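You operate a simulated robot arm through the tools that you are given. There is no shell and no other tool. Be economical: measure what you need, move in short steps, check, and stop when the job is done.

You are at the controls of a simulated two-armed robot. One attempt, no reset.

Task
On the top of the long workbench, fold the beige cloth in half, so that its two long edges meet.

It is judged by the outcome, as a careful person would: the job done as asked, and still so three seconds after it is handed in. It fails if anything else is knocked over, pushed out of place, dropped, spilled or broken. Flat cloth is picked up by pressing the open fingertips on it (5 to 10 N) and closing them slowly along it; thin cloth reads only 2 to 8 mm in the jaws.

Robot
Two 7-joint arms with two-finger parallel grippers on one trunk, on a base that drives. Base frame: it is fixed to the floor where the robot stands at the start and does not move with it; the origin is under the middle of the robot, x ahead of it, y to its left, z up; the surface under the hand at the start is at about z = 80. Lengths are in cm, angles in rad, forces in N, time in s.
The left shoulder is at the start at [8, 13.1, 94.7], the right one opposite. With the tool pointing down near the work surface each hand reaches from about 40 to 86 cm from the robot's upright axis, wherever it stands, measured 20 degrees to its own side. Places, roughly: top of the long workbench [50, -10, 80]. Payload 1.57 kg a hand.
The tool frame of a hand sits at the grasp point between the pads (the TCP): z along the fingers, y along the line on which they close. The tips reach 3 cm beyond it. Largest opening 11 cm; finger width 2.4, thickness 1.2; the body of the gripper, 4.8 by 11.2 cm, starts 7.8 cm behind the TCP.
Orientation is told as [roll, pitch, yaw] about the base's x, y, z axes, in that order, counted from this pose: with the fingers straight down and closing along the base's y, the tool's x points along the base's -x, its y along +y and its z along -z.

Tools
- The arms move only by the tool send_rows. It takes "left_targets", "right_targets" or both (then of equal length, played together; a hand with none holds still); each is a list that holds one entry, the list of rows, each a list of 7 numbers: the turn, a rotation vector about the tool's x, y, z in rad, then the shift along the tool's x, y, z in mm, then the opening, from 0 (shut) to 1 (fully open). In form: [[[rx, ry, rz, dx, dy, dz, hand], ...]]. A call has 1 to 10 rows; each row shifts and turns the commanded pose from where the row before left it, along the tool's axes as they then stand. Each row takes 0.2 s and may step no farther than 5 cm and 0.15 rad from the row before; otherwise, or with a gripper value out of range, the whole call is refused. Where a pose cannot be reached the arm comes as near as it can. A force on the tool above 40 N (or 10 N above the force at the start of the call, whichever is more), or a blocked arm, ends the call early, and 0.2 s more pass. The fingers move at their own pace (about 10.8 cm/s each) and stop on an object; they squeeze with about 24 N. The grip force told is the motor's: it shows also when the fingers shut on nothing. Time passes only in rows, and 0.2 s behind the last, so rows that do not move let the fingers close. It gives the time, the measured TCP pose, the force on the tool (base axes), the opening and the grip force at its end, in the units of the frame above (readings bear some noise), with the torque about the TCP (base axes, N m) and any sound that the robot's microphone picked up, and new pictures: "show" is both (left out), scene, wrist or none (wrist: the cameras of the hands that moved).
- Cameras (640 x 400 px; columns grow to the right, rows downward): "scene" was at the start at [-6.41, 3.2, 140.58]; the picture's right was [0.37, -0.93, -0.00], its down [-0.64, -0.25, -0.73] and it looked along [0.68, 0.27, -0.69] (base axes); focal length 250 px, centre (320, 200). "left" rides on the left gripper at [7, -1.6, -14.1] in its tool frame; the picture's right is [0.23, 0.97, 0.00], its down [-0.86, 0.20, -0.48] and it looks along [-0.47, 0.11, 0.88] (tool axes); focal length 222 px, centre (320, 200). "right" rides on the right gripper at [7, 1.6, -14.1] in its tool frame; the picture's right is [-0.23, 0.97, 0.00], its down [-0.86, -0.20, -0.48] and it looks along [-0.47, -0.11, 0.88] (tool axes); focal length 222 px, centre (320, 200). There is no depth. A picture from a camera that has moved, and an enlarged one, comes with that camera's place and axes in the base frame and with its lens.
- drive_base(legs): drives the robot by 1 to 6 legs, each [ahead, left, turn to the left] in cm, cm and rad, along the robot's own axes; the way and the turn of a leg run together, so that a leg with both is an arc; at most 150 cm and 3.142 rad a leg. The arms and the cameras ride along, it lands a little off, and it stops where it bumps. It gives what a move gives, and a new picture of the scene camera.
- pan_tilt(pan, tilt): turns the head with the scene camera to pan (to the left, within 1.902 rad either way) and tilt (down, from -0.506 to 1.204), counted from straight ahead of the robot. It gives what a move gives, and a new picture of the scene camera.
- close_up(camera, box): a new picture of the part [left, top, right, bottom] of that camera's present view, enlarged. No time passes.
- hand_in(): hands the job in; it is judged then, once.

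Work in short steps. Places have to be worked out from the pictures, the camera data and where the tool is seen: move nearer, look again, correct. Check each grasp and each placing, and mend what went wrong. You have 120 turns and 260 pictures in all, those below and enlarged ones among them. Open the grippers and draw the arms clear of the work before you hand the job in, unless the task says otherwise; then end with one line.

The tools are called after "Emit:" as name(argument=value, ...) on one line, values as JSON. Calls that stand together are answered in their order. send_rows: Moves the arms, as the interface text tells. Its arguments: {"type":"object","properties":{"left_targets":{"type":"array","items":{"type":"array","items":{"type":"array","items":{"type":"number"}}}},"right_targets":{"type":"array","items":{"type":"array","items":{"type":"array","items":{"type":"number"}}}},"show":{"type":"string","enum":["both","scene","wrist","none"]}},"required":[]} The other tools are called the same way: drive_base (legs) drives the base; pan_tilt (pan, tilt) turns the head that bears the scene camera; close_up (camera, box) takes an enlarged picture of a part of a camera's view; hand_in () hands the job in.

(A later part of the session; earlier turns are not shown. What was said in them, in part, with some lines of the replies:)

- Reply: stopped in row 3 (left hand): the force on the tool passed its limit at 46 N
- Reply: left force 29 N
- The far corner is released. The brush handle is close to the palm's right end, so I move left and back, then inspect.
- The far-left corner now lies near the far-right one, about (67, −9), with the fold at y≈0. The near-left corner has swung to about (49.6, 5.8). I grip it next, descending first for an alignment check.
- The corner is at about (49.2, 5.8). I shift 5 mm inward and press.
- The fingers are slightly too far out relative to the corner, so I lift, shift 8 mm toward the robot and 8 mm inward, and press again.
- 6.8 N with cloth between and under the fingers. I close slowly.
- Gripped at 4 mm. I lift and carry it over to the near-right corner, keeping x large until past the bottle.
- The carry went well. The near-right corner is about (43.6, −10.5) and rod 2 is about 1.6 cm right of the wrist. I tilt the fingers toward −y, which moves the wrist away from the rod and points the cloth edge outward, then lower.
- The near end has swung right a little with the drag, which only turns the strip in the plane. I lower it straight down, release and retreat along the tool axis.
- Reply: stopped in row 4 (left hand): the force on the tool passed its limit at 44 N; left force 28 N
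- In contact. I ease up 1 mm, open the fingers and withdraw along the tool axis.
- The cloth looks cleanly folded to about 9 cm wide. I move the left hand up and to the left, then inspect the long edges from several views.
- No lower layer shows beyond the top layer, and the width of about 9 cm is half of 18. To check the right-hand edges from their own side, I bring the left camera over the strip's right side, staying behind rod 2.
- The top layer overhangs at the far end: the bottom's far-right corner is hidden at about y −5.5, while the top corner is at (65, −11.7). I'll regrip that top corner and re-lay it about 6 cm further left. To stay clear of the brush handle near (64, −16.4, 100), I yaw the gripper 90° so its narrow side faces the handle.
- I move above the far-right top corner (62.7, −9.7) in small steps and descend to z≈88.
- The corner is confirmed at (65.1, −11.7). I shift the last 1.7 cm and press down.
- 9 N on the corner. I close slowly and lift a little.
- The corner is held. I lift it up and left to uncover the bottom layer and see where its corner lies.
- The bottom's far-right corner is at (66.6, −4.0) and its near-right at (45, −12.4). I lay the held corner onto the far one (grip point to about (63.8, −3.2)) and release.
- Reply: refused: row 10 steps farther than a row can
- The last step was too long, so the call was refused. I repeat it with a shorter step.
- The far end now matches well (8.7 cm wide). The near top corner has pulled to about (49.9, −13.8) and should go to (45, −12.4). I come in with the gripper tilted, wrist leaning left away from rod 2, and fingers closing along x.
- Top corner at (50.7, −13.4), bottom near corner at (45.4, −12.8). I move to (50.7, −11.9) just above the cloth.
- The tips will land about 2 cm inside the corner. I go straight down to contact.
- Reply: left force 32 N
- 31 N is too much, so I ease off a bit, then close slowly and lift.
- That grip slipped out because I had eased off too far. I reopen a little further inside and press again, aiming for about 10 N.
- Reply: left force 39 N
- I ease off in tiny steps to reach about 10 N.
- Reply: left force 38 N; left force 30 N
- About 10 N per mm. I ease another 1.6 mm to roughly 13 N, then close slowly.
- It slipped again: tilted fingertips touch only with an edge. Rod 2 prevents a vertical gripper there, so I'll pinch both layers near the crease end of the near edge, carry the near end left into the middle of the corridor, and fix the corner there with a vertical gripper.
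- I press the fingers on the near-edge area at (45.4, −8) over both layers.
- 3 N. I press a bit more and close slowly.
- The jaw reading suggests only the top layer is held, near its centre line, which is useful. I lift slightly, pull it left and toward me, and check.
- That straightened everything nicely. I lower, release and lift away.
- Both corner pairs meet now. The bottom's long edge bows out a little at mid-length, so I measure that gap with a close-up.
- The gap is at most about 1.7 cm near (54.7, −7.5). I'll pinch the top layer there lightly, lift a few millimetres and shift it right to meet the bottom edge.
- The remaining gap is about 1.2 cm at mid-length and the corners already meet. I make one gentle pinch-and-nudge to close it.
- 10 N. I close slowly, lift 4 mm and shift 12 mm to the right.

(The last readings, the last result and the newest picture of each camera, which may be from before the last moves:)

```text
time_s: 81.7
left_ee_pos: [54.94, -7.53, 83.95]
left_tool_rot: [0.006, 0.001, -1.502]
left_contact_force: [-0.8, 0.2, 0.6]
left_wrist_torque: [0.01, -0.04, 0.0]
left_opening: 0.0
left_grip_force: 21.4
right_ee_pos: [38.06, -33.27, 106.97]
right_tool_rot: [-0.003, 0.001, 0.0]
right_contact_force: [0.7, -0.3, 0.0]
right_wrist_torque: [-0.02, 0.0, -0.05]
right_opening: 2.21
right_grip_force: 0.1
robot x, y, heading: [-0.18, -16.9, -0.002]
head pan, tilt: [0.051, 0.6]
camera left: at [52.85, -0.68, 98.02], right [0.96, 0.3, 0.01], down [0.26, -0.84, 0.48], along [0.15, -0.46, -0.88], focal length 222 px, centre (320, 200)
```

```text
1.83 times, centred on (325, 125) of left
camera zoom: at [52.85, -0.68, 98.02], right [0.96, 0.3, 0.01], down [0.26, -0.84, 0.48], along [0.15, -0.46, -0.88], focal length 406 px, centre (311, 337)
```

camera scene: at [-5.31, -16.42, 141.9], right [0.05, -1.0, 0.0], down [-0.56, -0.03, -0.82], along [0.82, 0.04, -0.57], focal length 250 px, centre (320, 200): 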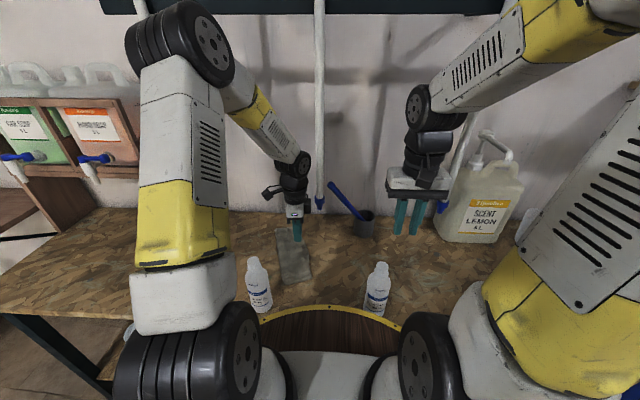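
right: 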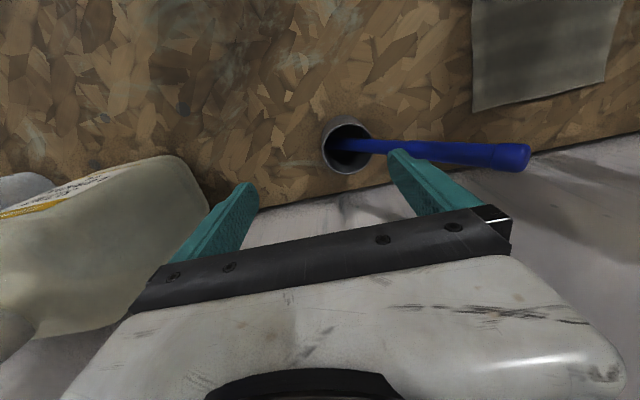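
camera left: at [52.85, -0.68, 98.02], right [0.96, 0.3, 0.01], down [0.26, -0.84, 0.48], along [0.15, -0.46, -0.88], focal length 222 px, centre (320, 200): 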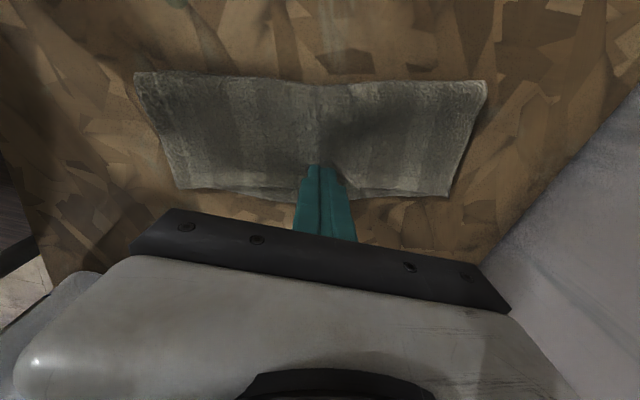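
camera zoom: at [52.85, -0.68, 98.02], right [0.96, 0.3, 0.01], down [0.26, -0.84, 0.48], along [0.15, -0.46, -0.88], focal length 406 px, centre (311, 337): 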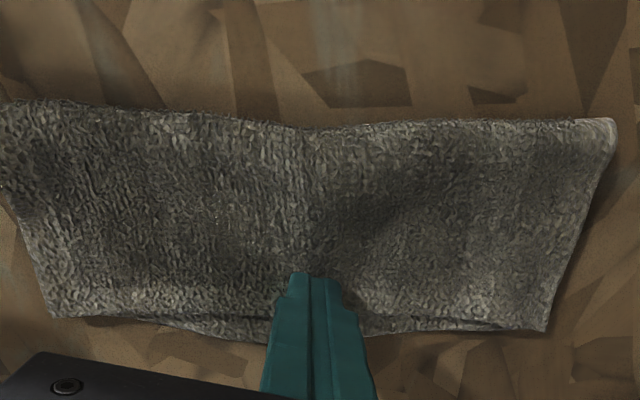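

The pinch did not hold and only left a slight ruck. I lift off and look again.

Emit:
send_rows(left_targets=[[[0, 0, 0, 0, 0, -25, 0.0], [0, 0, 0, 0, 0, -40, 0.0], [0, 0, 0, 35, 0, -30, 0.0], [0, 0, 0, 45, 0, 0, 0.0], [0, 0, 0, 30, 0, 0, 0.0]]], show="wrist")

Emit:
close_up(camera="scene", box=[270, 210, 340, 285])

Emit:
close_up(camera="left", box=[150, 80, 450, 240])

```text
time_s: 82.9
left_ee_pos: [54.14, 3.43, 93.57]
left_tool_rot: [0.007, -0.001, -1.5]
left_contact_force: [0.9, -0.9, -0.3]
left_wrist_torque: [0.02, 0.02, 0.0]
left_opening: 0.0
left_grip_force: 21.6
right_ee_pos: [38.0, -33.31, 106.95]
right_tool_rot: [0.001, 0.001, 0.001]
right_contact_force: [0.2, -0.3, 0.2]
right_wrist_torque: [0.03, 0.01, 0.03]
right_opening: 2.2
right_grip_force: 0.0
robot x, y, heading: [0.23, -16.78, 0.002]
head pan, tilt: [0.051, 0.6]
camera left: at [51.99, 10.22, 107.54], right [0.96, 0.3, 0.01], down [0.26, -0.84, 0.48], along [0.15, -0.46, -0.88], focal length 222 px, centre (320, 200)
```

left: 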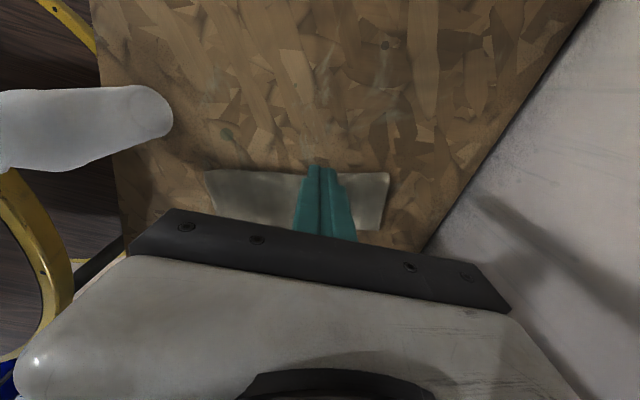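

```text
5.33 times, centred on (305, 248) of scene
camera zoom: at [-5.3, -16.44, 141.9], right [0.05, -1.0, 0.0], down [-0.56, -0.03, -0.82], along [0.82, 0.04, -0.57], focal length 1335 px, centre (400, -53)
```

zoom: 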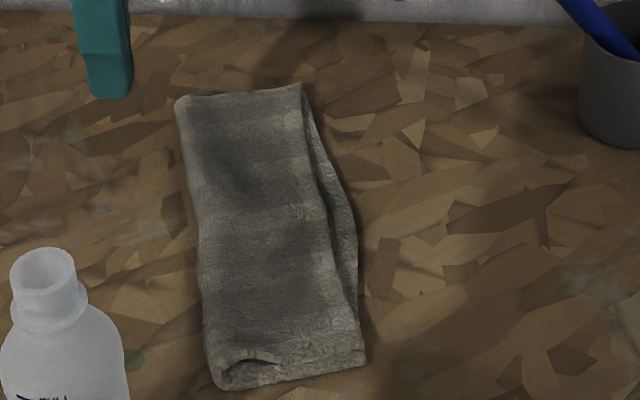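

```text
2.13 times, centred on (300, 160) of left
camera zoom: at [51.99, 10.22, 107.54], right [0.96, 0.3, 0.01], down [0.26, -0.84, 0.48], along [0.15, -0.46, -0.88], focal length 474 px, centre (363, 285)
```

zoom: 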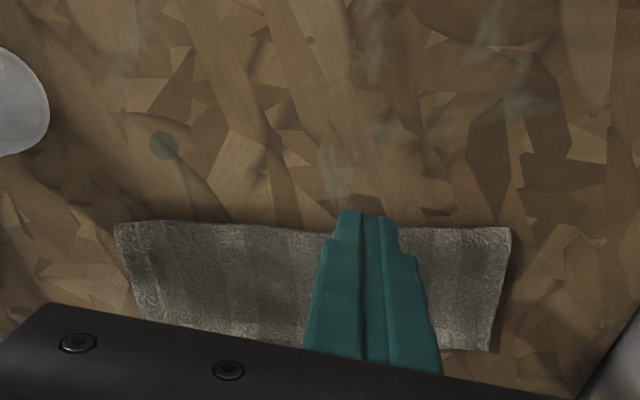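

The mid gap is still up to 1.7 cm. I try one friction slide: closed fingers, slight tilt so the wrist stays clear of rod 2, pressing lightly on the top layer and pushing it right.

Emit:
send_rows(left_targets=[[[0, -0.1, 0, 0, 0, 0, 0.0], [0, -0.1, 0, 0, 0, 0, 0.0], [0, 0, 0, -33, -4, 25.4, 0.0], [0, 0, 0, -33, -4, 25.4, 0.0], [0, 0, 0, -33, -4, 25.4, 0.0], [0, 0, 0, 4, 0, 19.6, 0.0], [0, 0, 0, 3.4, 0, 16.7, 0.0], [0, 0, 0, 0.8, 0, 3.9, 0.0]]], show="wrist")

Emit:
close_up(camera="left", box=[150, 30, 500, 220])

```text
time_s: 84.7
left_ee_pos: [53.85, -7.9, 83.9]
left_tool_rot: [0.007, -0.199, -1.501]
left_contact_force: [-0.1, -1.3, 1.0]
left_wrist_torque: [-0.05, -0.01, -0.02]
left_opening: 0.0
left_grip_force: 21.1
right_ee_pos: [38.0, -33.22, 106.97]
right_tool_rot: [0.001, -0.001, 0.003]
right_contact_force: [-0.2, -0.2, 0.4]
right_wrist_torque: [0.02, 0.01, 0.01]
right_opening: 2.21
right_grip_force: 0.0
robot x, y, heading: [-0.05, -17.11, 0.001]
head pan, tilt: [0.051, 0.6]
camera left: at [51.45, 1.49, 96.32], right [0.96, 0.29, -0.04], down [0.25, -0.73, 0.64], along [0.16, -0.62, -0.77], focal length 222 px, centre (320, 200)
```

left: 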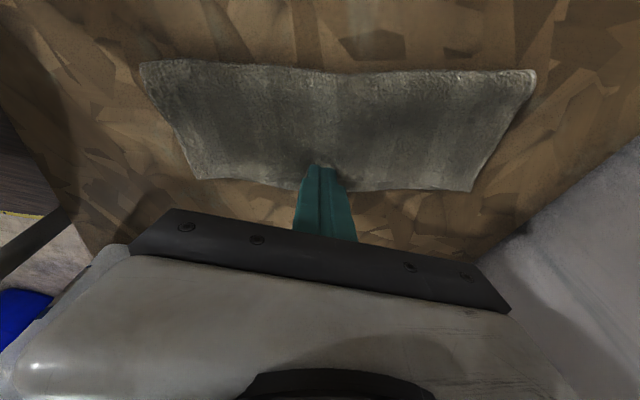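

```text
1.83 times, centred on (325, 125) of left
camera zoom: at [51.45, 1.49, 96.32], right [0.96, 0.29, -0.04], down [0.25, -0.73, 0.64], along [0.16, -0.62, -0.77], focal length 406 px, centre (311, 337)
```

zoom: 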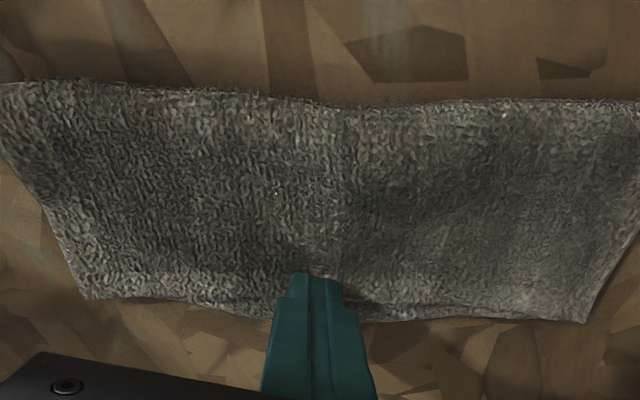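

The top edge already seems closer. I press slightly and slide about 8 mm right, then lift.

Emit:
send_rows(left_targets=[[[0, 0, 0, 0.2, 0, 0.9, 0.0], [0, 0, 0, -2.9, 0, 0.6, 0.0], [0, 0, 0, -2.9, 0, 0.6, 0.0], [0, 0, 0, -2, 0, 0.4, 0.0], [0, 0, 0, -4, 0, -19.6, 0.0], [0, 0, 0, -4, 0, -30, 0.0], [0, 0, 0, 30, 0, -38, 0.0], [0, 0, 0, 45, 0, -5, 0.0], [0, 0, 0, 45, 0, -5, 0.0]]], show="wrist")

Emit:
close_up(camera="scene", box=[270, 210, 340, 285])

```text
time_s: 86.7
left_ee_pos: [52.79, 4.23, 91.17]
left_tool_rot: [0.007, -0.2, -1.501]
left_contact_force: [-0.9, -1.1, 0.2]
left_wrist_torque: [0.04, 0.01, 0.01]
left_opening: 0.0
left_grip_force: 21.1
right_ee_pos: [37.87, -33.21, 107.04]
right_tool_rot: [0.001, 0.0, 0.001]
right_contact_force: [0.3, -0.4, -0.4]
right_wrist_torque: [0.04, -0.01, -0.02]
right_opening: 2.17
right_grip_force: 0.0
robot x, y, heading: [0.24, -16.86, -0.003]
head pan, tilt: [0.051, 0.6]
camera left: at [50.43, 13.77, 103.59], right [0.96, 0.29, -0.04], down [0.25, -0.73, 0.64], along [0.16, -0.62, -0.77], focal length 222 px, centre (320, 200)
```

left: 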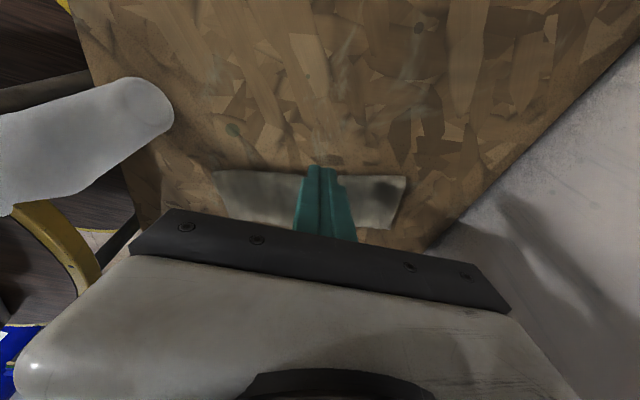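

```text
5.33 times, centred on (305, 248) of scene
camera zoom: at [-5.3, -16.46, 141.9], right [0.05, -1.0, 0.0], down [-0.56, -0.03, -0.82], along [0.82, 0.04, -0.57], focal length 1335 px, centre (400, -53)
```

zoom: 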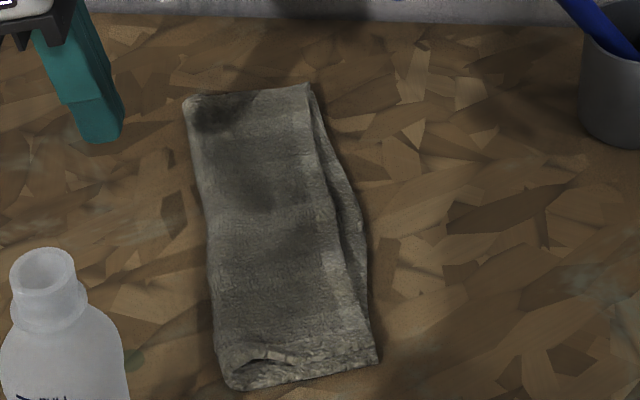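

Both layers moved together. I'll use the method that has worked: a wider pinch, closing across the strip. First I bring the wrist back to vertical and unyaw.

Emit:
send_rows(left_targets=[[[0, 0.1, 0, 0, 0, -20, 0.0], [0, 0.1, 0, 0, 0, -20, 0.0], [0, 0, -0.15, 0, 0, 0, 0.1], [0, 0, -0.15, 0, 0, 0, 0.1], [0, 0, -0.15, 0, 0, 0, 0.1], [0, 0, -0.15, 0, 0, 0, 0.2], [0, 0, -0.15, 0, 0, 0, 0.25], [0, 0, -0.15, 0, 0, 0, 0.25], [0, 0, -0.15, 0, 0, 0, 0.25], [0, 0, -0.15, 0, 0, 0, 0.25]]], show="none")

Emit:
send_rows(left_targets=[[[0, 0, -0.15, 0, 0, 0, 0.25], [0, 0, -0.15, 0, 0, 0, 0.25], [0, 0, 0, 0, -36, 0, 0.25], [0, 0, 0, 0, -36, 0, 0.25], [0, 0, 0, 0, -35, 20, 0.25], [0, 0, 0, 0, 0, 20, 0.25]]], show="both")

Emit:
close_up(camera="left", box=[150, 0, 450, 200])

```text
time_s: 88.9
left_ee_pos: [52.81, 4.91, 95.07]
left_tool_rot: [0.002, -0.007, -0.295]
left_contact_force: [-0.1, -0.3, -0.5]
left_wrist_torque: [-0.03, 0.03, 0.0]
left_opening: 2.74
left_grip_force: 0.0
right_ee_pos: [38.05, -33.24, 106.96]
right_tool_rot: [0.001, 0.0, 0.002]
right_contact_force: [-1.0, 0.2, -0.4]
right_wrist_torque: [0.01, -0.01, 0.01]
right_opening: 2.17
right_grip_force: 0.1
robot x, y, heading: [-0.12, -17.11, 0.001]
head pan, tilt: [0.051, 0.6]
```

```text
time_s: 90.3
left_ee_pos: [52.78, -6.03, 91.07]
left_tool_rot: [0.001, -0.007, 0.002]
left_contact_force: [0.1, 0.0, -0.1]
left_wrist_torque: [0.0, -0.01, 0.01]
left_opening: 2.74
left_grip_force: 0.1
right_ee_pos: [37.96, -33.27, 107.03]
right_tool_rot: [0.001, 0.0, 0.002]
right_contact_force: [-0.5, 0.6, -0.1]
right_wrist_torque: [0.0, -0.02, 0.0]
right_opening: 2.17
right_grip_force: 0.1
robot x, y, heading: [0.18, -16.88, 0.001]
head pan, tilt: [0.051, 0.6]
camera scene: at [-5.33, -16.41, 141.9], right [0.05, -1.0, 0.0], down [-0.56, -0.03, -0.83], along [0.82, 0.04, -0.56], focal length 250 px, centre (320, 200)
camera left: at [45.75, -7.62, 105.07], right [-0.23, 0.97, 0.0], down [0.85, 0.2, 0.48], along [0.47, 0.11, -0.87], focal length 222 px, centre (320, 200)
```

scene: 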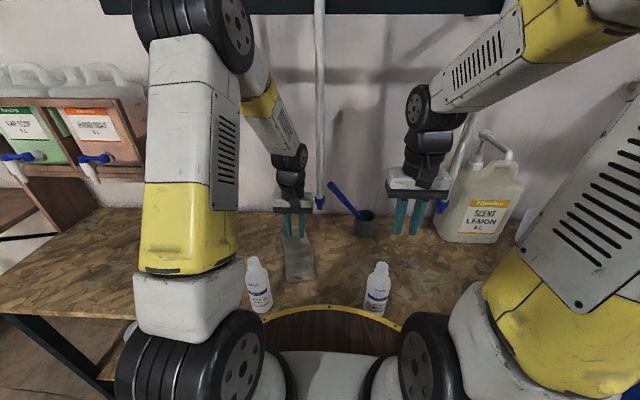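
left: 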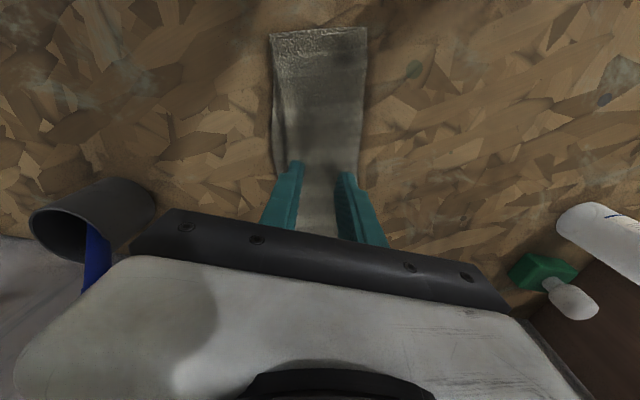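

```text
2.00 times, centred on (300, 100) of left
camera zoom: at [45.75, -7.62, 105.07], right [-0.23, 0.97, 0.0], down [0.85, 0.2, 0.48], along [0.47, 0.11, -0.87], focal length 444 px, centre (360, 400)
```

zoom: 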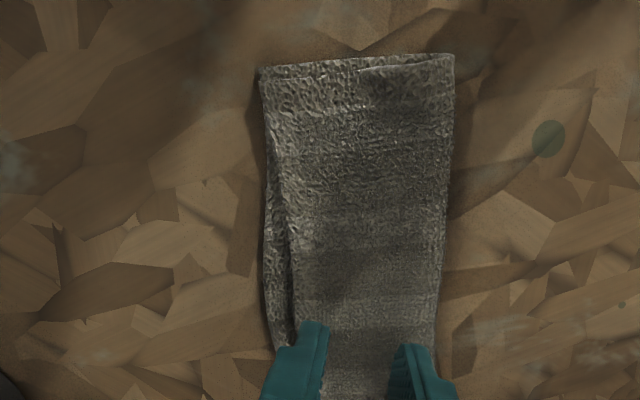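

The gap is 1.5 cm mid-length (top edge at y≈−9.9, bottom −11.4 at x≈53). I pinch the top layer across the strip at (54, −7.3).

Emit:
send_rows(left_targets=[[[0, 0, 0, -10, -12, 30, 0.25], [0, 0, 0, 0, 0, 30, 0.25], [0, 0, 0, 0, 0, 10, 0.25], [0, 0, 0, 0, 0, 4, 0.25], [0, 0, 0, 0, 0, 1.5, 0.25]]], show="none")

```text
time_s: 91.5
left_ee_pos: [53.8, -7.06, 83.65]
left_tool_rot: [-0.001, -0.007, -0.001]
left_contact_force: [-5.8, -1.5, 17.5]
left_wrist_torque: [0.01, 0.17, 0.02]
left_opening: 2.74
left_grip_force: 0.1
right_ee_pos: [37.96, -33.21, 106.94]
right_tool_rot: [0.001, -0.001, 0.002]
right_contact_force: [-0.5, -0.2, 0.9]
right_wrist_torque: [0.03, 0.01, 0.0]
right_opening: 2.18
right_grip_force: 0.1
robot x, y, heading: [0.15, -17.22, 0.001]
head pan, tilt: [0.051, 0.6]
```

17 N; I ease slightly and close slowly.

Emit:
send_rows(left_targets=[[[0, 0, 0, 0, 0, -0.7, 0.24], [0, 0, 0, 0, 0, 0, 0.21], [0, 0, 0, 0, 0, 0, 0.18], [0, 0, 0, 0, 0, 0, 0.15], [0, 0, 0, 0, 0, 0, 0.12], [0, 0, 0, 0, 0, 0, 0.09], [0, 0, 0, 0, 0, 0, 0.06], [0, 0, 0, 0, 0, 0, 0.03], [0, 0, 0, 0, 0, 0, 0.0], [0, 0, 0, 0, 0, 0, 0.0]]], show="wrist")

Emit:
close_up(camera="left", box=[150, 0, 450, 200])

```text
time_s: 93.7
left_ee_pos: [53.88, -7.07, 83.67]
left_tool_rot: [0.001, -0.008, -0.001]
left_contact_force: [0.2, -1.3, 15.2]
left_wrist_torque: [-0.04, 0.01, 0.04]
left_opening: 0.69
left_grip_force: 24.6
right_ee_pos: [37.86, -33.18, 107.12]
right_tool_rot: [0.0, 0.0, 0.002]
right_contact_force: [-0.4, 0.3, 0.4]
right_wrist_torque: [-0.02, -0.01, -0.02]
right_opening: 2.2
right_grip_force: 0.0
robot x, y, heading: [0.16, -17.38, -0.0]
head pan, tilt: [0.051, 0.6]
camera left: at [46.85, -8.71, 97.58], right [-0.23, 0.97, 0.0], down [0.85, 0.2, 0.48], along [0.47, 0.11, -0.87], focal length 222 px, centre (320, 200)
```

left: 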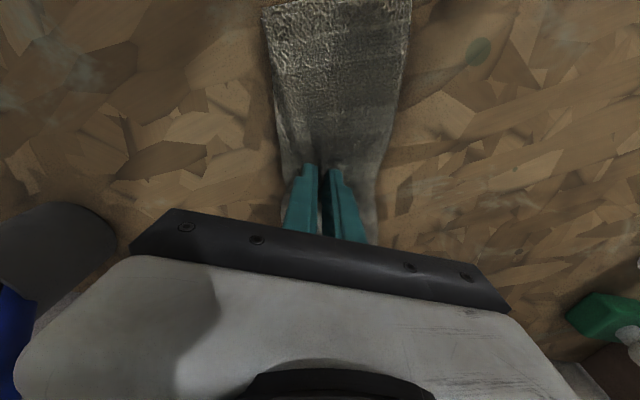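

```text
2.00 times, centred on (300, 100) of left
camera zoom: at [46.85, -8.71, 97.58], right [-0.23, 0.97, 0.0], down [0.85, 0.2, 0.48], along [0.47, 0.11, -0.87], focal length 444 px, centre (360, 400)
```

zoom: 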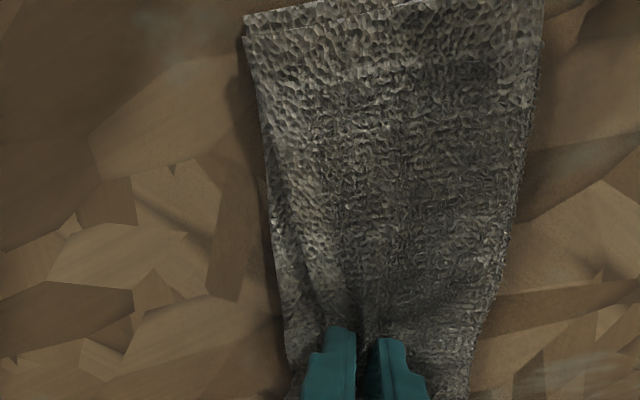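

0.69 cm means both layers are held. I just release gently and check, because the pinch also pulled in the bowed edge.

Emit:
send_rows(left_targets=[[[0, 0, 0, 0, 0, -3, 0.08], [0, 0, 0, 0, 0, -3, 0.12], [0, 0, 0, 0, 0, -25, 0.12], [0, 0, 0, 0, 0, -40, 0.12], [0, 0, 0, 0, 40, -20, 0.12], [0, 0, 0, 0, 45, 0, 0.12], [0, 0, 0, 0, 30, 0, 0.12]]], show="wrist")

Emit:
close_up(camera="scene", box=[270, 210, 340, 285])

Emit:
close_up(camera="left", box=[100, 0, 360, 200])

```text
time_s: 95.3
left_ee_pos: [53.88, 4.58, 92.89]
left_tool_rot: [-0.001, -0.006, -0.003]
left_contact_force: [-0.8, -0.3, -0.8]
left_wrist_torque: [0.05, -0.01, 0.01]
left_opening: 1.33
left_grip_force: 0.1
right_ee_pos: [38.01, -33.4, 106.94]
right_tool_rot: [0.0, 0.0, 0.003]
right_contact_force: [-0.3, 0.6, -0.6]
right_wrist_torque: [0.01, 0.03, 0.0]
right_opening: 2.2
right_grip_force: 0.1
robot x, y, heading: [-0.19, -17.25, 0.004]
head pan, tilt: [0.051, 0.6]
camera left: at [46.91, 2.92, 106.86], right [-0.23, 0.97, 0.0], down [0.85, 0.2, 0.48], along [0.47, 0.11, -0.88], focal length 222 px, centre (320, 200)
```

left: 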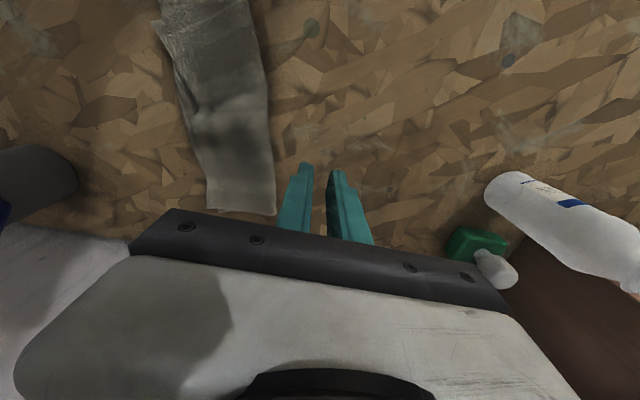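

```text
5.33 times, centred on (305, 248) of scene
camera zoom: at [-5.31, -16.45, 141.9], right [0.05, -1.0, 0.0], down [-0.56, -0.03, -0.82], along [0.82, 0.04, -0.57], focal length 1335 px, centre (400, -53)
```

zoom: 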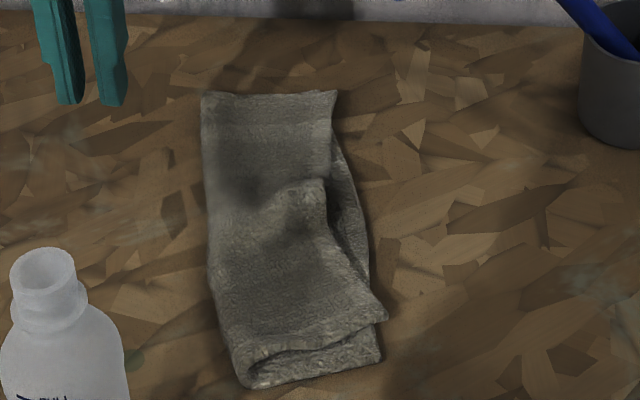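

```text
2.00 times, centred on (230, 100) of left
camera zoom: at [46.91, 2.92, 106.86], right [-0.23, 0.97, 0.0], down [0.85, 0.2, 0.48], along [0.47, 0.11, -0.88], focal length 444 px, centre (500, 400)
```

zoom: 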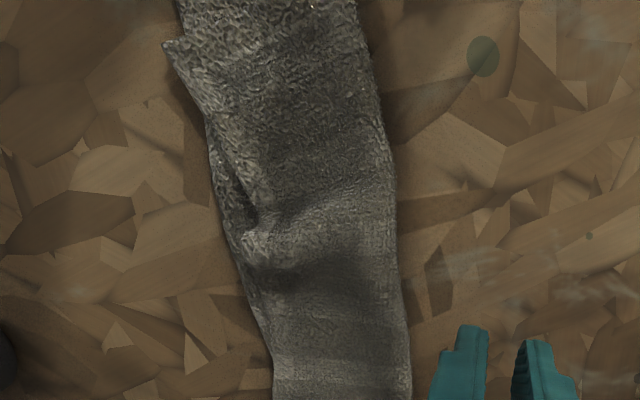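

That left a bump and pulled the top near corner back by about 2.3 cm. I repeat the fix that worked: yaw 90°, lightly pinch the top layer at the near edge and pull it toward me to stretch it flat.

Emit:
send_rows(left_targets=[[[0, 0, 0.15, 30, -10, 0, 0.2], [0, 0, 0.15, 0, 0, 0, 0.2], [0, 0, 0.15, 0, 0, 0, 0.2], [0, 0, 0.15, 0, 0, 0, 0.2], [0, 0, 0.15, 0, 0, 0, 0.25], [0, 0, 0.15, 0, 0, 0, 0.25], [0, 0, 0.15, 0, 0, 0, 0.25], [0, 0, 0.15, 0, 0, 0, 0.25], [0, 0, 0.15, 0, 0, 0, 0.25], [0, 0, 0.15, 0, 0, 0, 0.25]]], show="none")

Emit:
send_rows(left_targets=[[[0, -0.1, 0, -20, -15, 0, 0.25], [0, 0, 0, -35, -15, 10, 0.25], [0, 0, 0, -35, -15, 10, 0.25], [0, 0, 0, -30, -10, 10, 0.25]]], show="wrist")

Emit:
close_up(camera="left", box=[220, 40, 520, 220])

```text
time_s: 97.5
left_ee_pos: [50.89, 3.36, 92.72]
left_tool_rot: [0.007, -0.001, -1.502]
left_contact_force: [0.0, 0.6, 0.2]
left_wrist_torque: [0.01, 0.0, 0.01]
left_opening: 2.75
left_grip_force: 0.0
right_ee_pos: [37.95, -33.21, 107.03]
right_tool_rot: [0.0, 0.001, 0.001]
right_contact_force: [0.0, -1.0, -0.1]
right_wrist_torque: [-0.01, 0.01, -0.02]
right_opening: 2.19
right_grip_force: 0.2
robot x, y, heading: [-0.11, -16.89, 0.001]
head pan, tilt: [0.051, 0.6]
```

```text
time_s: 98.5
left_ee_pos: [46.28, -9.17, 90.52]
left_tool_rot: [0.007, -0.101, -1.499]
left_contact_force: [0.2, 0.8, 0.3]
left_wrist_torque: [-0.04, 0.0, 0.0]
left_opening: 2.77
left_grip_force: 0.1
right_ee_pos: [38.02, -33.27, 106.96]
right_tool_rot: [0.001, 0.001, 0.002]
right_contact_force: [0.7, 1.2, -0.9]
right_wrist_torque: [-0.05, 0.0, -0.02]
right_opening: 2.2
right_grip_force: 0.1
robot x, y, heading: [-0.08, -17.04, 0.001]
head pan, tilt: [0.051, 0.6]
camera left: at [44.02, -0.93, 103.8], right [0.96, 0.3, -0.02], down [0.25, -0.79, 0.56], along [0.15, -0.54, -0.83], focal length 222 px, centre (320, 200)
```

left: 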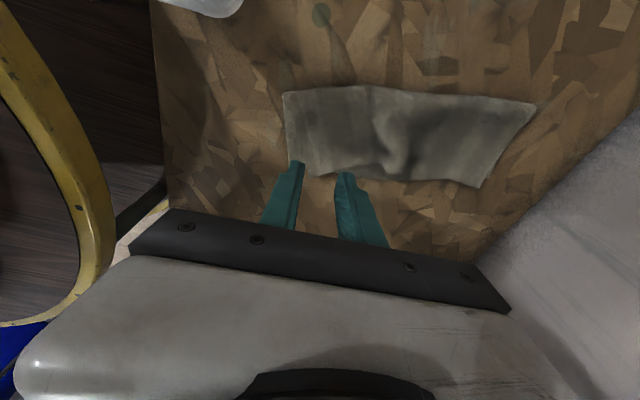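

```text
2.13 times, centred on (370, 130) of left
camera zoom: at [44.02, -0.93, 103.8], right [0.96, 0.3, -0.02], down [0.25, -0.79, 0.56], along [0.15, -0.54, -0.83], focal length 474 px, centre (213, 349)
```

zoom: 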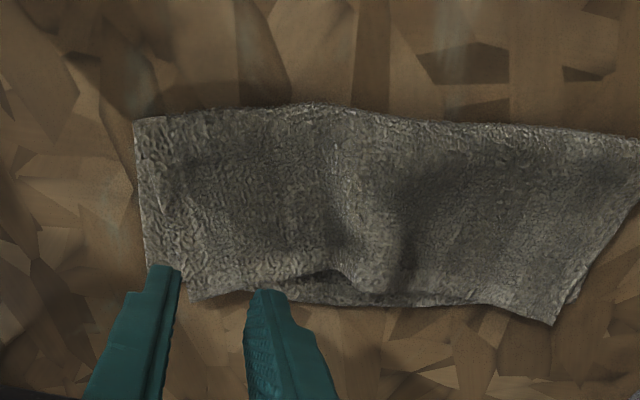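

I descend here (the fingers land just inside the near edge of the top layer) and press lightly.

Emit:
send_rows(left_targets=[[[0, 0, 0, 3, 0, 30, 0.25], [0, 0, 0, 2.5, 0, 25, 0.25], [0, 0, 0, 1, 0, 10, 0.25], [0, 0, 0, 0.3, 0, 3, 0.25]]], show="none")

```text
time_s: 99.5
left_ee_pos: [46.18, -9.14, 83.82]
left_tool_rot: [0.008, -0.101, -1.497]
left_contact_force: [-0.8, -0.7, 1.8]
left_wrist_torque: [0.01, 0.02, 0.01]
left_opening: 2.72
left_grip_force: 0.0
right_ee_pos: [37.93, -33.19, 107.0]
right_tool_rot: [-0.001, -0.002, 0.002]
right_contact_force: [0.3, -0.5, 0.2]
right_wrist_torque: [0.04, 0.01, -0.01]
right_opening: 2.2
right_grip_force: 0.1
robot x, y, heading: [-0.16, -17.14, 0.005]
head pan, tilt: [0.051, 0.6]
```

1.8 N. I add a little pressure, as before, and close.

Emit:
send_rows(left_targets=[[[0, 0, 0, 0, 0, 1.4, 0.24], [0, 0, 0, 0, 0, 0, 0.21], [0, 0, 0, 0, 0, 0, 0.18], [0, 0, 0, 0, 0, 0, 0.15], [0, 0, 0, 0, 0, 0, 0.12], [0, 0, 0, 0, 0, 0, 0.09], [0, 0, 0, 0, 0, 0, 0.06], [0, 0, 0, 0, 0, 0, 0.03], [0, 0, 0, 0, 0, 0, 0.0], [0, 0, 0, 0, 0, 0, 0.0]]], show="wrist")

```text
time_s: 101.7
left_ee_pos: [46.2, -9.06, 83.76]
left_tool_rot: [0.008, -0.102, -1.499]
left_contact_force: [-0.6, 0.6, 4.8]
left_wrist_torque: [0.0, 0.01, 0.03]
left_opening: 0.4
left_grip_force: 24.1
right_ee_pos: [37.95, -33.15, 106.89]
right_tool_rot: [0.0, 0.0, 0.001]
right_contact_force: [-0.1, -0.7, -0.7]
right_wrist_torque: [0.0, -0.02, -0.03]
right_opening: 2.21
right_grip_force: 0.2
robot x, y, heading: [0.04, -17.2, 0.004]
head pan, tilt: [0.051, 0.6]
camera left: at [43.98, -0.95, 97.04], right [0.96, 0.29, -0.02], down [0.25, -0.79, 0.56], along [0.15, -0.54, -0.83], focal length 222 px, centre (320, 200)
```

left: 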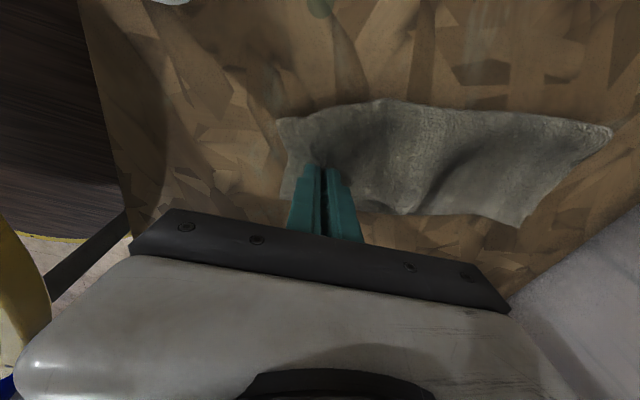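

Top layer only (4 mm). I lift 1 cm and pull about 3 cm toward me.

Emit:
send_rows(left_targets=[[[0, 0, 0, 0, 0, -9, 0], [0, 0, 0, 0, -10, 0, 0], [0, 0, 0, 0, -10, 0, 0], [0, 0, 0, -1, -9, 0, 0], [0, 0, 0, 0, 0, 0, 0]]], show="wrist")

Emit:
close_up(camera="left", box=[240, 60, 640, 260])

Emit:
close_up(camera="scene", box=[270, 210, 340, 285])

```text
time_s: 102.9
left_ee_pos: [43.22, -9.56, 84.67]
left_tool_rot: [0.007, -0.101, -1.498]
left_contact_force: [0.1, 0.3, 0.9]
left_wrist_torque: [0.0, -0.05, -0.02]
left_opening: 0.35
left_grip_force: 23.7
right_ee_pos: [37.95, -33.26, 106.94]
right_tool_rot: [0.0, 0.0, 0.0]
right_contact_force: [-0.5, -0.2, -0.8]
right_wrist_torque: [0.0, 0.02, 0.0]
right_opening: 2.21
right_grip_force: 0.0
robot x, y, heading: [-0.12, -16.43, 0.003]
head pan, tilt: [0.051, 0.6]
camera left: at [41.01, -1.23, 97.81], right [0.96, 0.3, -0.02], down [0.25, -0.79, 0.56], along [0.15, -0.54, -0.83], focal length 222 px, centre (320, 200)
```

left: 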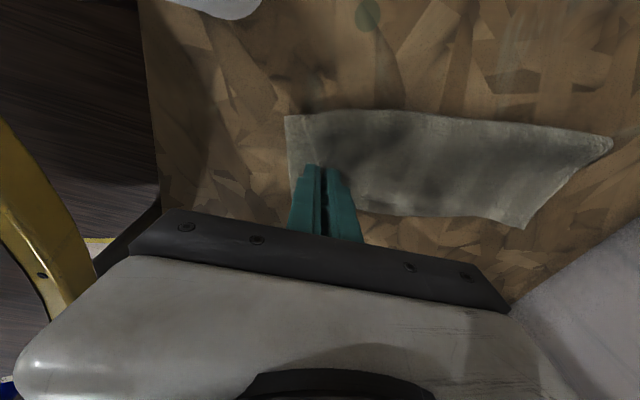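

```text
1.60 times, centred on (440, 160) of left
camera zoom: at [41.01, -1.23, 97.81], right [0.96, 0.3, -0.02], down [0.25, -0.79, 0.56], along [0.15, -0.54, -0.83], focal length 355 px, centre (128, 264)
```

zoom: 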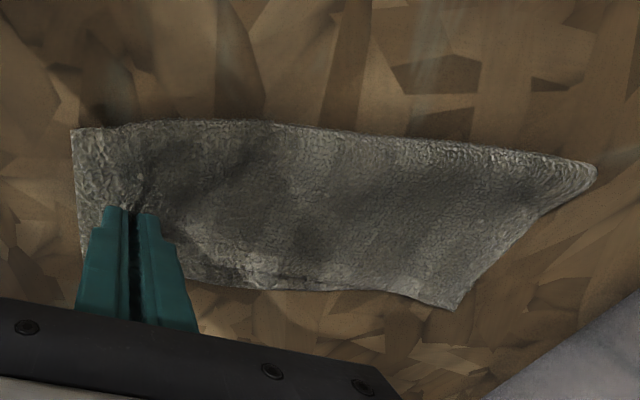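

```text
5.33 times, centred on (305, 248) of scene
camera zoom: at [-5.31, -16.42, 141.9], right [0.05, -1.0, 0.0], down [-0.56, -0.03, -0.82], along [0.82, 0.04, -0.57], focal length 1335 px, centre (400, -53)
```

zoom: 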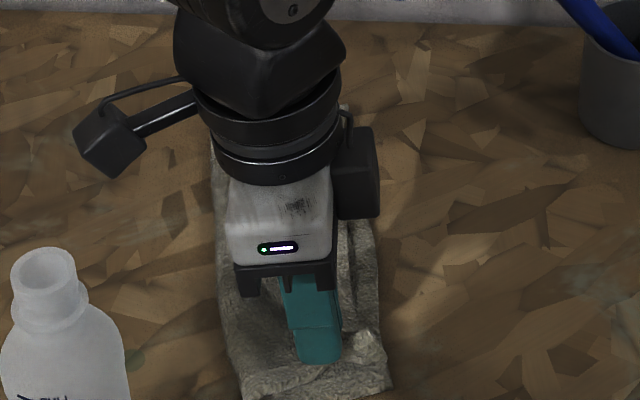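

The cloth is stretched flat again with no visible gap. I lower, open well so the cloth is freed, and lift away.

Emit:
send_rows(left_targets=[[[0, 0, 0, 0.5, 0, 7, 0], [0, 0, 0, 0, 0, 1, 0.04], [0, 0, 0, 0, 0, 0, 0.1], [0, 0, 0, 0, 0, 0, 0.16], [0, 0, 0, 0, 0, 0, 0.2], [0, 0, 0, 0, 0, -10, 0.2], [0, 0, 0, 0, 0, -30, 0.2], [0, 0, 0, 5, 0, -45, 0.2], [0, 0, 0, 40, 0, -20, 0.2], [0, 0, 0, 45, 0, 0, 0.2]]], show="wrist")

Emit:
send_rows(left_targets=[[[0, 0.1, 0, 40, 0, 0, 0.2]]], show="wrist")

Emit:
close_up(camera="scene", box=[270, 210, 340, 285])

```text
time_s: 105.1
left_ee_pos: [42.56, 0.62, 93.28]
left_tool_rot: [0.008, -0.102, -1.501]
left_contact_force: [1.0, 0.4, -0.4]
left_wrist_torque: [0.02, 0.0, -0.04]
left_opening: 2.17
left_grip_force: 0.1
right_ee_pos: [37.94, -33.31, 107.07]
right_tool_rot: [0.0, 0.001, 0.002]
right_contact_force: [0.8, -0.5, -0.1]
right_wrist_torque: [0.0, 0.01, -0.01]
right_opening: 2.19
right_grip_force: 0.0
robot x, y, heading: [0.29, -17.01, -0.0]
head pan, tilt: [0.051, 0.6]
camera left: at [40.35, 8.75, 106.62], right [0.96, 0.29, -0.02], down [0.25, -0.79, 0.56], along [0.15, -0.54, -0.83], focal length 222 px, centre (320, 200)
```

left: 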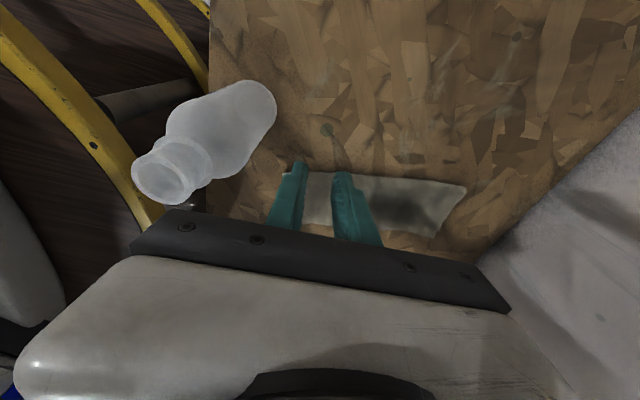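

```text
time_s: 105.5
left_ee_pos: [42.46, 4.63, 92.93]
left_tool_rot: [0.005, 0.001, -1.5]
left_contact_force: [-0.5, -0.1, 0.4]
left_wrist_torque: [-0.03, 0.02, 0.01]
left_opening: 2.21
left_grip_force: 0.0
right_ee_pos: [37.98, -33.21, 106.9]
right_tool_rot: [-0.001, 0.001, 0.003]
right_contact_force: [0.9, 0.3, -0.6]
right_wrist_torque: [0.03, 0.01, 0.05]
right_opening: 2.18
right_grip_force: 0.0
robot x, y, heading: [-0.35, -17.31, -0.001]
head pan, tilt: [0.051, 0.6]
camera left: at [40.3, 11.39, 106.99], right [0.96, 0.3, 0.01], down [0.26, -0.84, 0.48], along [0.15, -0.46, -0.88], focal length 222 px, centre (320, 200)
```

left: 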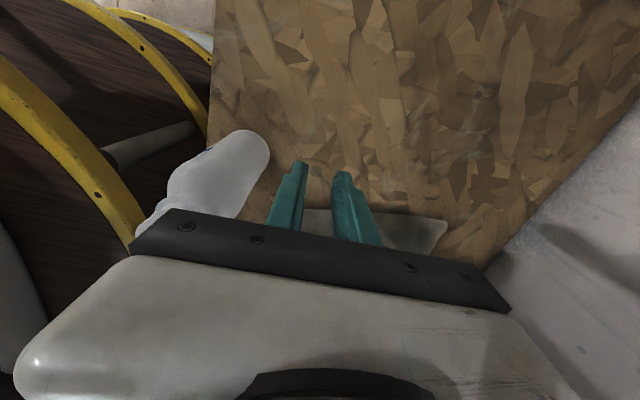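

```text
5.33 times, centred on (305, 248) of scene
camera zoom: at [-5.31, -16.43, 141.9], right [0.05, -1.0, 0.0], down [-0.56, -0.03, -0.82], along [0.82, 0.04, -0.57], focal length 1335 px, centre (400, -53)
```

zoom: 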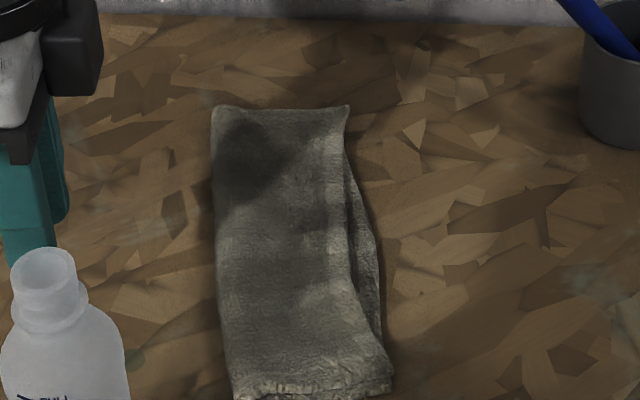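

Flat again. The top edge is concave at mid-length, about 1.4 cm inside the bottom edge. I try a light 2.7 cm pinch (top layer only) at mid-length, about 1.5 cm inside its edge, and shift it right.

Emit:
send_rows(left_targets=[[[0, -0.1, 0, 0, 0, 0, 0.25], [0, 0, 0, -36.6, 21.5, 5, 0.25], [0, 0, 0, -36.6, 21.5, 5, 0.25], [0, 0, 0, -36.6, 21.5, 5, 0.25], [0, 0, 0, -36, 21.5, 5, 0.25], [0, 0, 0, 1, 0, 15, 0.25]]], show="wrist")

Emit:
close_up(camera="left", box=[150, 30, 500, 220])

```text
time_s: 106.9
left_ee_pos: [51.8, -9.61, 90.72]
left_tool_rot: [0.005, -0.101, -1.499]
left_contact_force: [0.4, -0.4, 0.0]
left_wrist_torque: [0.01, 0.02, 0.0]
left_opening: 2.74
left_grip_force: 0.1
right_ee_pos: [37.9, -33.25, 106.97]
right_tool_rot: [0.0, -0.001, 0.001]
right_contact_force: [0.4, 0.6, 0.2]
right_wrist_torque: [0.02, -0.01, -0.01]
right_opening: 2.17
right_grip_force: 0.1
robot x, y, heading: [-0.17, -17.13, 0.0]
head pan, tilt: [0.051, 0.6]
camera left: at [49.65, -1.53, 104.05], right [0.96, 0.3, -0.02], down [0.25, -0.79, 0.56], along [0.15, -0.54, -0.83], focal length 222 px, centre (320, 200)
```

left: 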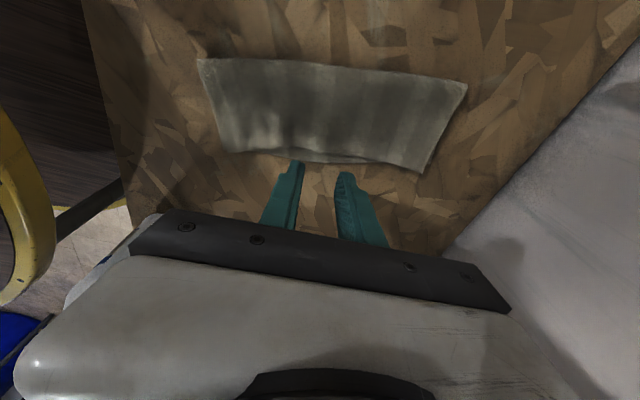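

```text
1.83 times, centred on (325, 125) of left
camera zoom: at [49.65, -1.53, 104.05], right [0.96, 0.3, -0.02], down [0.25, -0.79, 0.56], along [0.15, -0.54, -0.83], focal length 406 px, centre (311, 337)
```

zoom: 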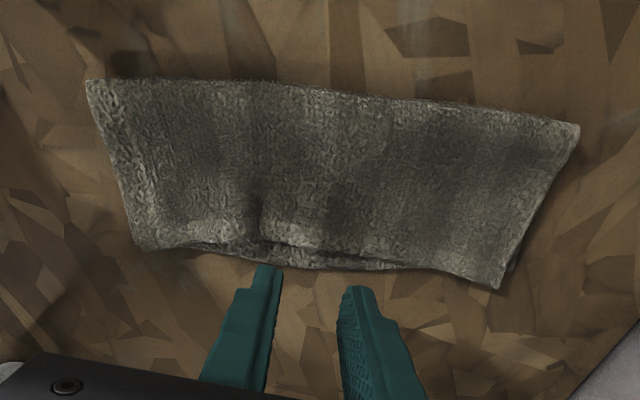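

The gap is limited to around x≈50. I shift there and press lightly on the top layer.

Emit:
send_rows(left_targets=[[[0, 0, 0, 2, -16, 20, 0.25], [0, 0, 0, 3, 0, 30, 0.25], [0, 0, 0, 1, 0, 15, 0.25], [0, 0, 0, 0, 0, 4, 0.25]]], show="none")

```text
time_s: 107.9
left_ee_pos: [50.43, -9.73, 83.92]
left_tool_rot: [0.008, -0.1, -1.499]
left_contact_force: [-0.1, 0.1, 1.6]
left_wrist_torque: [-0.01, 0.01, 0.01]
left_opening: 2.74
left_grip_force: 0.0
right_ee_pos: [37.97, -33.35, 106.88]
right_tool_rot: [0.0, -0.001, 0.0]
right_contact_force: [0.6, 0.6, -0.2]
right_wrist_torque: [-0.01, 0.01, -0.01]
right_opening: 2.19
right_grip_force: 0.0
robot x, y, heading: [0.04, -16.81, 0.005]
head pan, tilt: [0.051, 0.6]
```

Emit:
send_rows(left_targets=[[[0, 0, 0, 0, 0, 1.6, 0.24], [0, 0, 0, 0, 0, 0, 0.21], [0, 0, 0, 0, 0, 0, 0.18], [0, 0, 0, 0, 0, 0, 0.15], [0, 0, 0, 0, 0, 0, 0.12], [0, 0, 0, 0, 0, 0, 0.09], [0, 0, 0, 0, 0, 0, 0.06], [0, 0, 0, 0, 0, 0, 0.03], [0, 0, 0, 0, 0, 0, 0.0], [0, 0, 0, 0, 0, 0, 0.0]]], show="wrist")

```text
time_s: 110.1
left_ee_pos: [50.32, -9.83, 83.78]
left_tool_rot: [0.007, -0.1, -1.499]
left_contact_force: [0.7, -0.1, 0.9]
left_wrist_torque: [0.01, -0.03, -0.03]
left_opening: 0.37
left_grip_force: 24.1
right_ee_pos: [38.0, -33.15, 106.85]
right_tool_rot: [0.001, 0.001, 0.001]
right_contact_force: [0.0, 0.5, 0.8]
right_wrist_torque: [0.02, 0.01, 0.03]
right_opening: 2.22
right_grip_force: 0.1
robot x, y, heading: [-0.55, -16.89, -0.001]
head pan, tilt: [0.051, 0.6]
camera left: at [48.16, -1.59, 97.13], right [0.96, 0.29, -0.02], down [0.25, -0.79, 0.56], along [0.15, -0.54, -0.83], focal length 222 px, centre (320, 200)
```

left: 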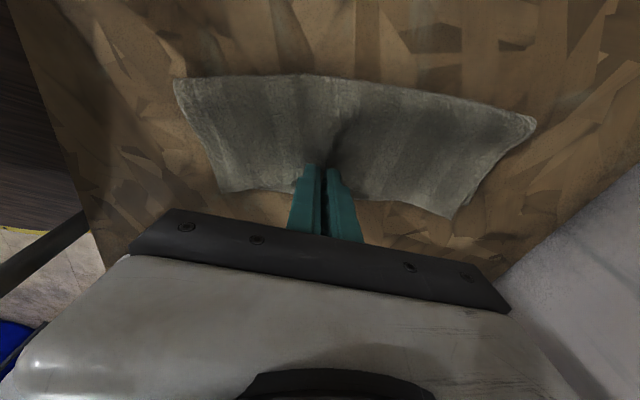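

Top layer only (3.7 mm). I lift 4 mm, shift 13 mm right, lower, and open wide while touching so the ruck spreads back.

Emit:
send_rows(left_targets=[[[0, 0, 0, 0, 0, -4, 0], [0, 0, 0, -7, 0, 0, 0], [0, 0, 0, -6, 0, 0, 0], [0, 0, 0, 0, 0, 4.5, 0], [0, 0, 0, 0, 0, 0, 0.06], [0, 0, 0, 0, 0, 0, 0.12], [0, 0, 0, 0, 0, 0, 0.18], [0, 0, 0, 0, 0, 0, 0.25], [0, 0, 0, 0, 0, 0, 0.27]]], show="wrist")

Emit:
send_rows(left_targets=[[[0, 0, 0, 0, 0, -12, 0.27], [0, 0, 0, 2, 0, -30, 0.27], [0, 0, 0, 10, 0, -40, 0.27], [0, 0, 0, 40, 0, -20, 0.27], [0, 0, 0, 45, 0, 0, 0.27], [0, 0, 0, 40, 0, 0, 0.27]]], show="wrist")

Emit:
close_up(camera="scene", box=[270, 210, 340, 285])

```text
time_s: 112.1
left_ee_pos: [50.52, -11.08, 83.9]
left_tool_rot: [0.008, -0.101, -1.499]
left_contact_force: [0.7, 0.2, 1.3]
left_wrist_torque: [0.0, 0.02, -0.02]
left_opening: 2.81
left_grip_force: 0.0
right_ee_pos: [37.93, -33.29, 107.07]
right_tool_rot: [0.001, 0.0, 0.004]
right_contact_force: [-0.2, -0.7, -0.8]
right_wrist_torque: [-0.01, 0.0, 0.0]
right_opening: 2.2
right_grip_force: 0.0
robot x, y, heading: [0.2, -17.12, -0.002]
head pan, tilt: [0.051, 0.6]
camera left: at [48.31, -2.88, 97.13], right [0.96, 0.29, -0.02], down [0.25, -0.79, 0.56], along [0.15, -0.54, -0.83], focal length 222 px, centre (320, 200)
```

left: 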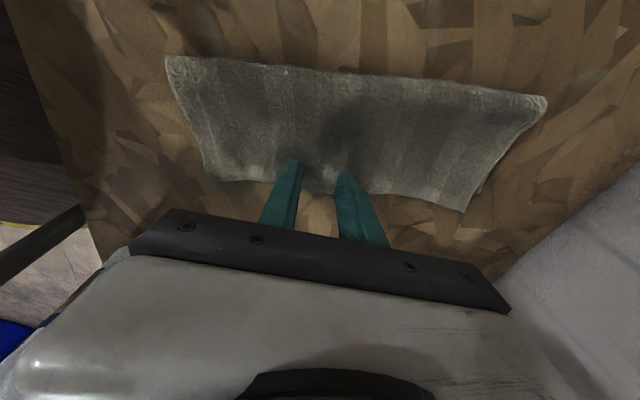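

```text
time_s: 113.5
left_ee_pos: [49.34, 3.45, 92.49]
left_tool_rot: [0.007, -0.101, -1.501]
left_contact_force: [-0.8, 0.2, -0.2]
left_wrist_torque: [0.0, 0.02, -0.02]
left_opening: 2.96
left_grip_force: 0.1
right_ee_pos: [37.84, -33.3, 106.93]
right_tool_rot: [-0.001, 0.001, 0.001]
right_contact_force: [0.5, 0.0, 0.0]
right_wrist_torque: [0.01, 0.01, 0.0]
right_opening: 2.22
right_grip_force: 0.1
robot x, y, heading: [-0.38, -17.41, -0.0]
head pan, tilt: [0.051, 0.6]
camera left: at [47.16, 11.6, 105.83], right [0.96, 0.29, -0.02], down [0.25, -0.79, 0.56], along [0.15, -0.54, -0.83], focal length 222 px, centre (320, 200)
```

left: 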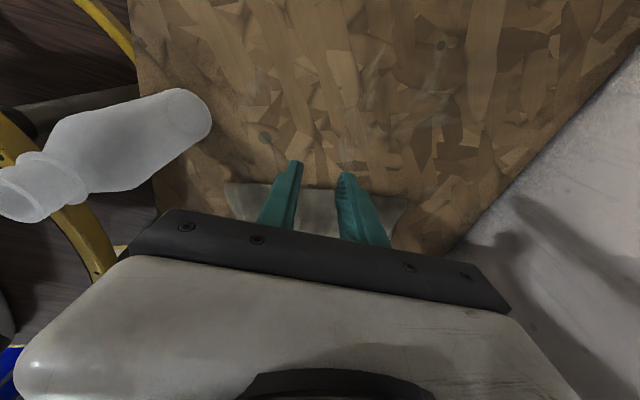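

```text
5.33 times, centred on (305, 248) of scene
camera zoom: at [-5.3, -16.45, 141.9], right [0.05, -1.0, 0.0], down [-0.56, -0.03, -0.82], along [0.82, 0.04, -0.57], focal length 1335 px, centre (400, -53)
```

zoom: 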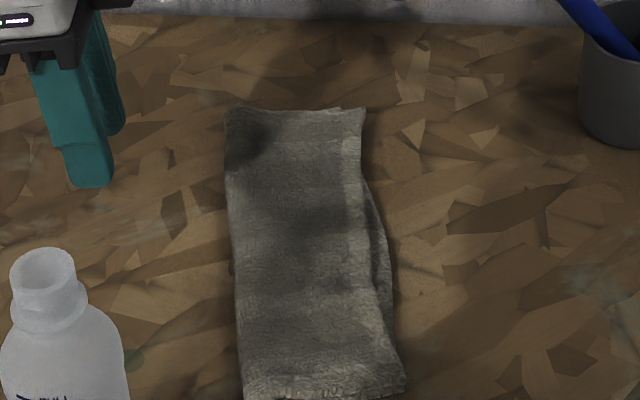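

The gap is now only a sliver of about 1 cm at mid-length and the corners meet. I raise the left hand and withdraw it through the corridor, above the bottle.

Emit:
send_rows(left_targets=[[[0, 0.1, 0, 0, 0, -30, 0.3], [0, 0, 0, 0, 0, -40, 0.3], [0, 0, 0, 0, 0, -40, 0.3], [0, 0, 0, 0, -20, -30, 0.3], [0, 0, 0, 0, -30, 0, 0.3], [0, 0, 0, 0, -30, 0, 0.3], [0, 0, 0, 0, -20, 0, 0.3]]], show="scene")

Emit:
close_up(camera="scene", box=[270, 215, 350, 295])

```text
time_s: 115.1
left_ee_pos: [39.28, 3.21, 106.67]
left_tool_rot: [0.006, -0.003, -1.499]
left_contact_force: [-0.6, 0.7, -0.3]
left_wrist_torque: [0.01, 0.0, 0.0]
left_opening: 3.32
left_grip_force: 0.1
right_ee_pos: [37.92, -33.31, 106.92]
right_tool_rot: [-0.001, 0.002, 0.001]
right_contact_force: [0.8, 0.2, 0.5]
right_wrist_torque: [-0.02, 0.04, 0.0]
right_opening: 2.2
right_grip_force: 0.1
robot x, y, heading: [0.09, -16.69, -0.001]
head pan, tilt: [0.051, 0.6]
camera scene: at [-5.29, -16.41, 141.9], right [0.05, -1.0, 0.0], down [-0.56, -0.03, -0.82], along [0.82, 0.04, -0.57], focal length 250 px, centre (320, 200)
```

scene: 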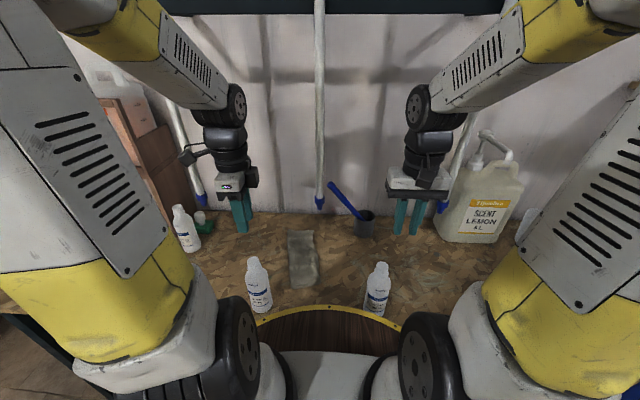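

```text
5.00 times, centred on (310, 255) of scene
camera zoom: at [-5.29, -16.41, 141.9], right [0.05, -1.0, 0.0], down [-0.56, -0.03, -0.82], along [0.82, 0.04, -0.57], focal length 1251 px, centre (370, -75)
```

zoom: 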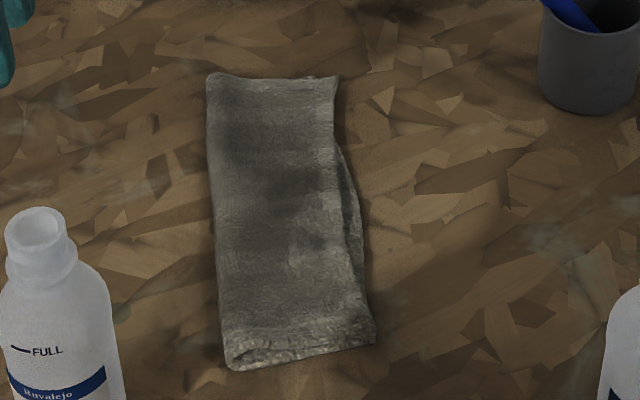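

The cloth is folded and its corners match. All the bottles, the mug and the rods are untouched, and both hands are clear of the work. I hand it in.

Emit:
hand_in()

```text
The job is handed in.
```

I folded the beige cloth in half and handed it in: its two long edges meet at both ends, but a gap of about 1 cm remains at mid-length. Nothing else was knocked over or moved.
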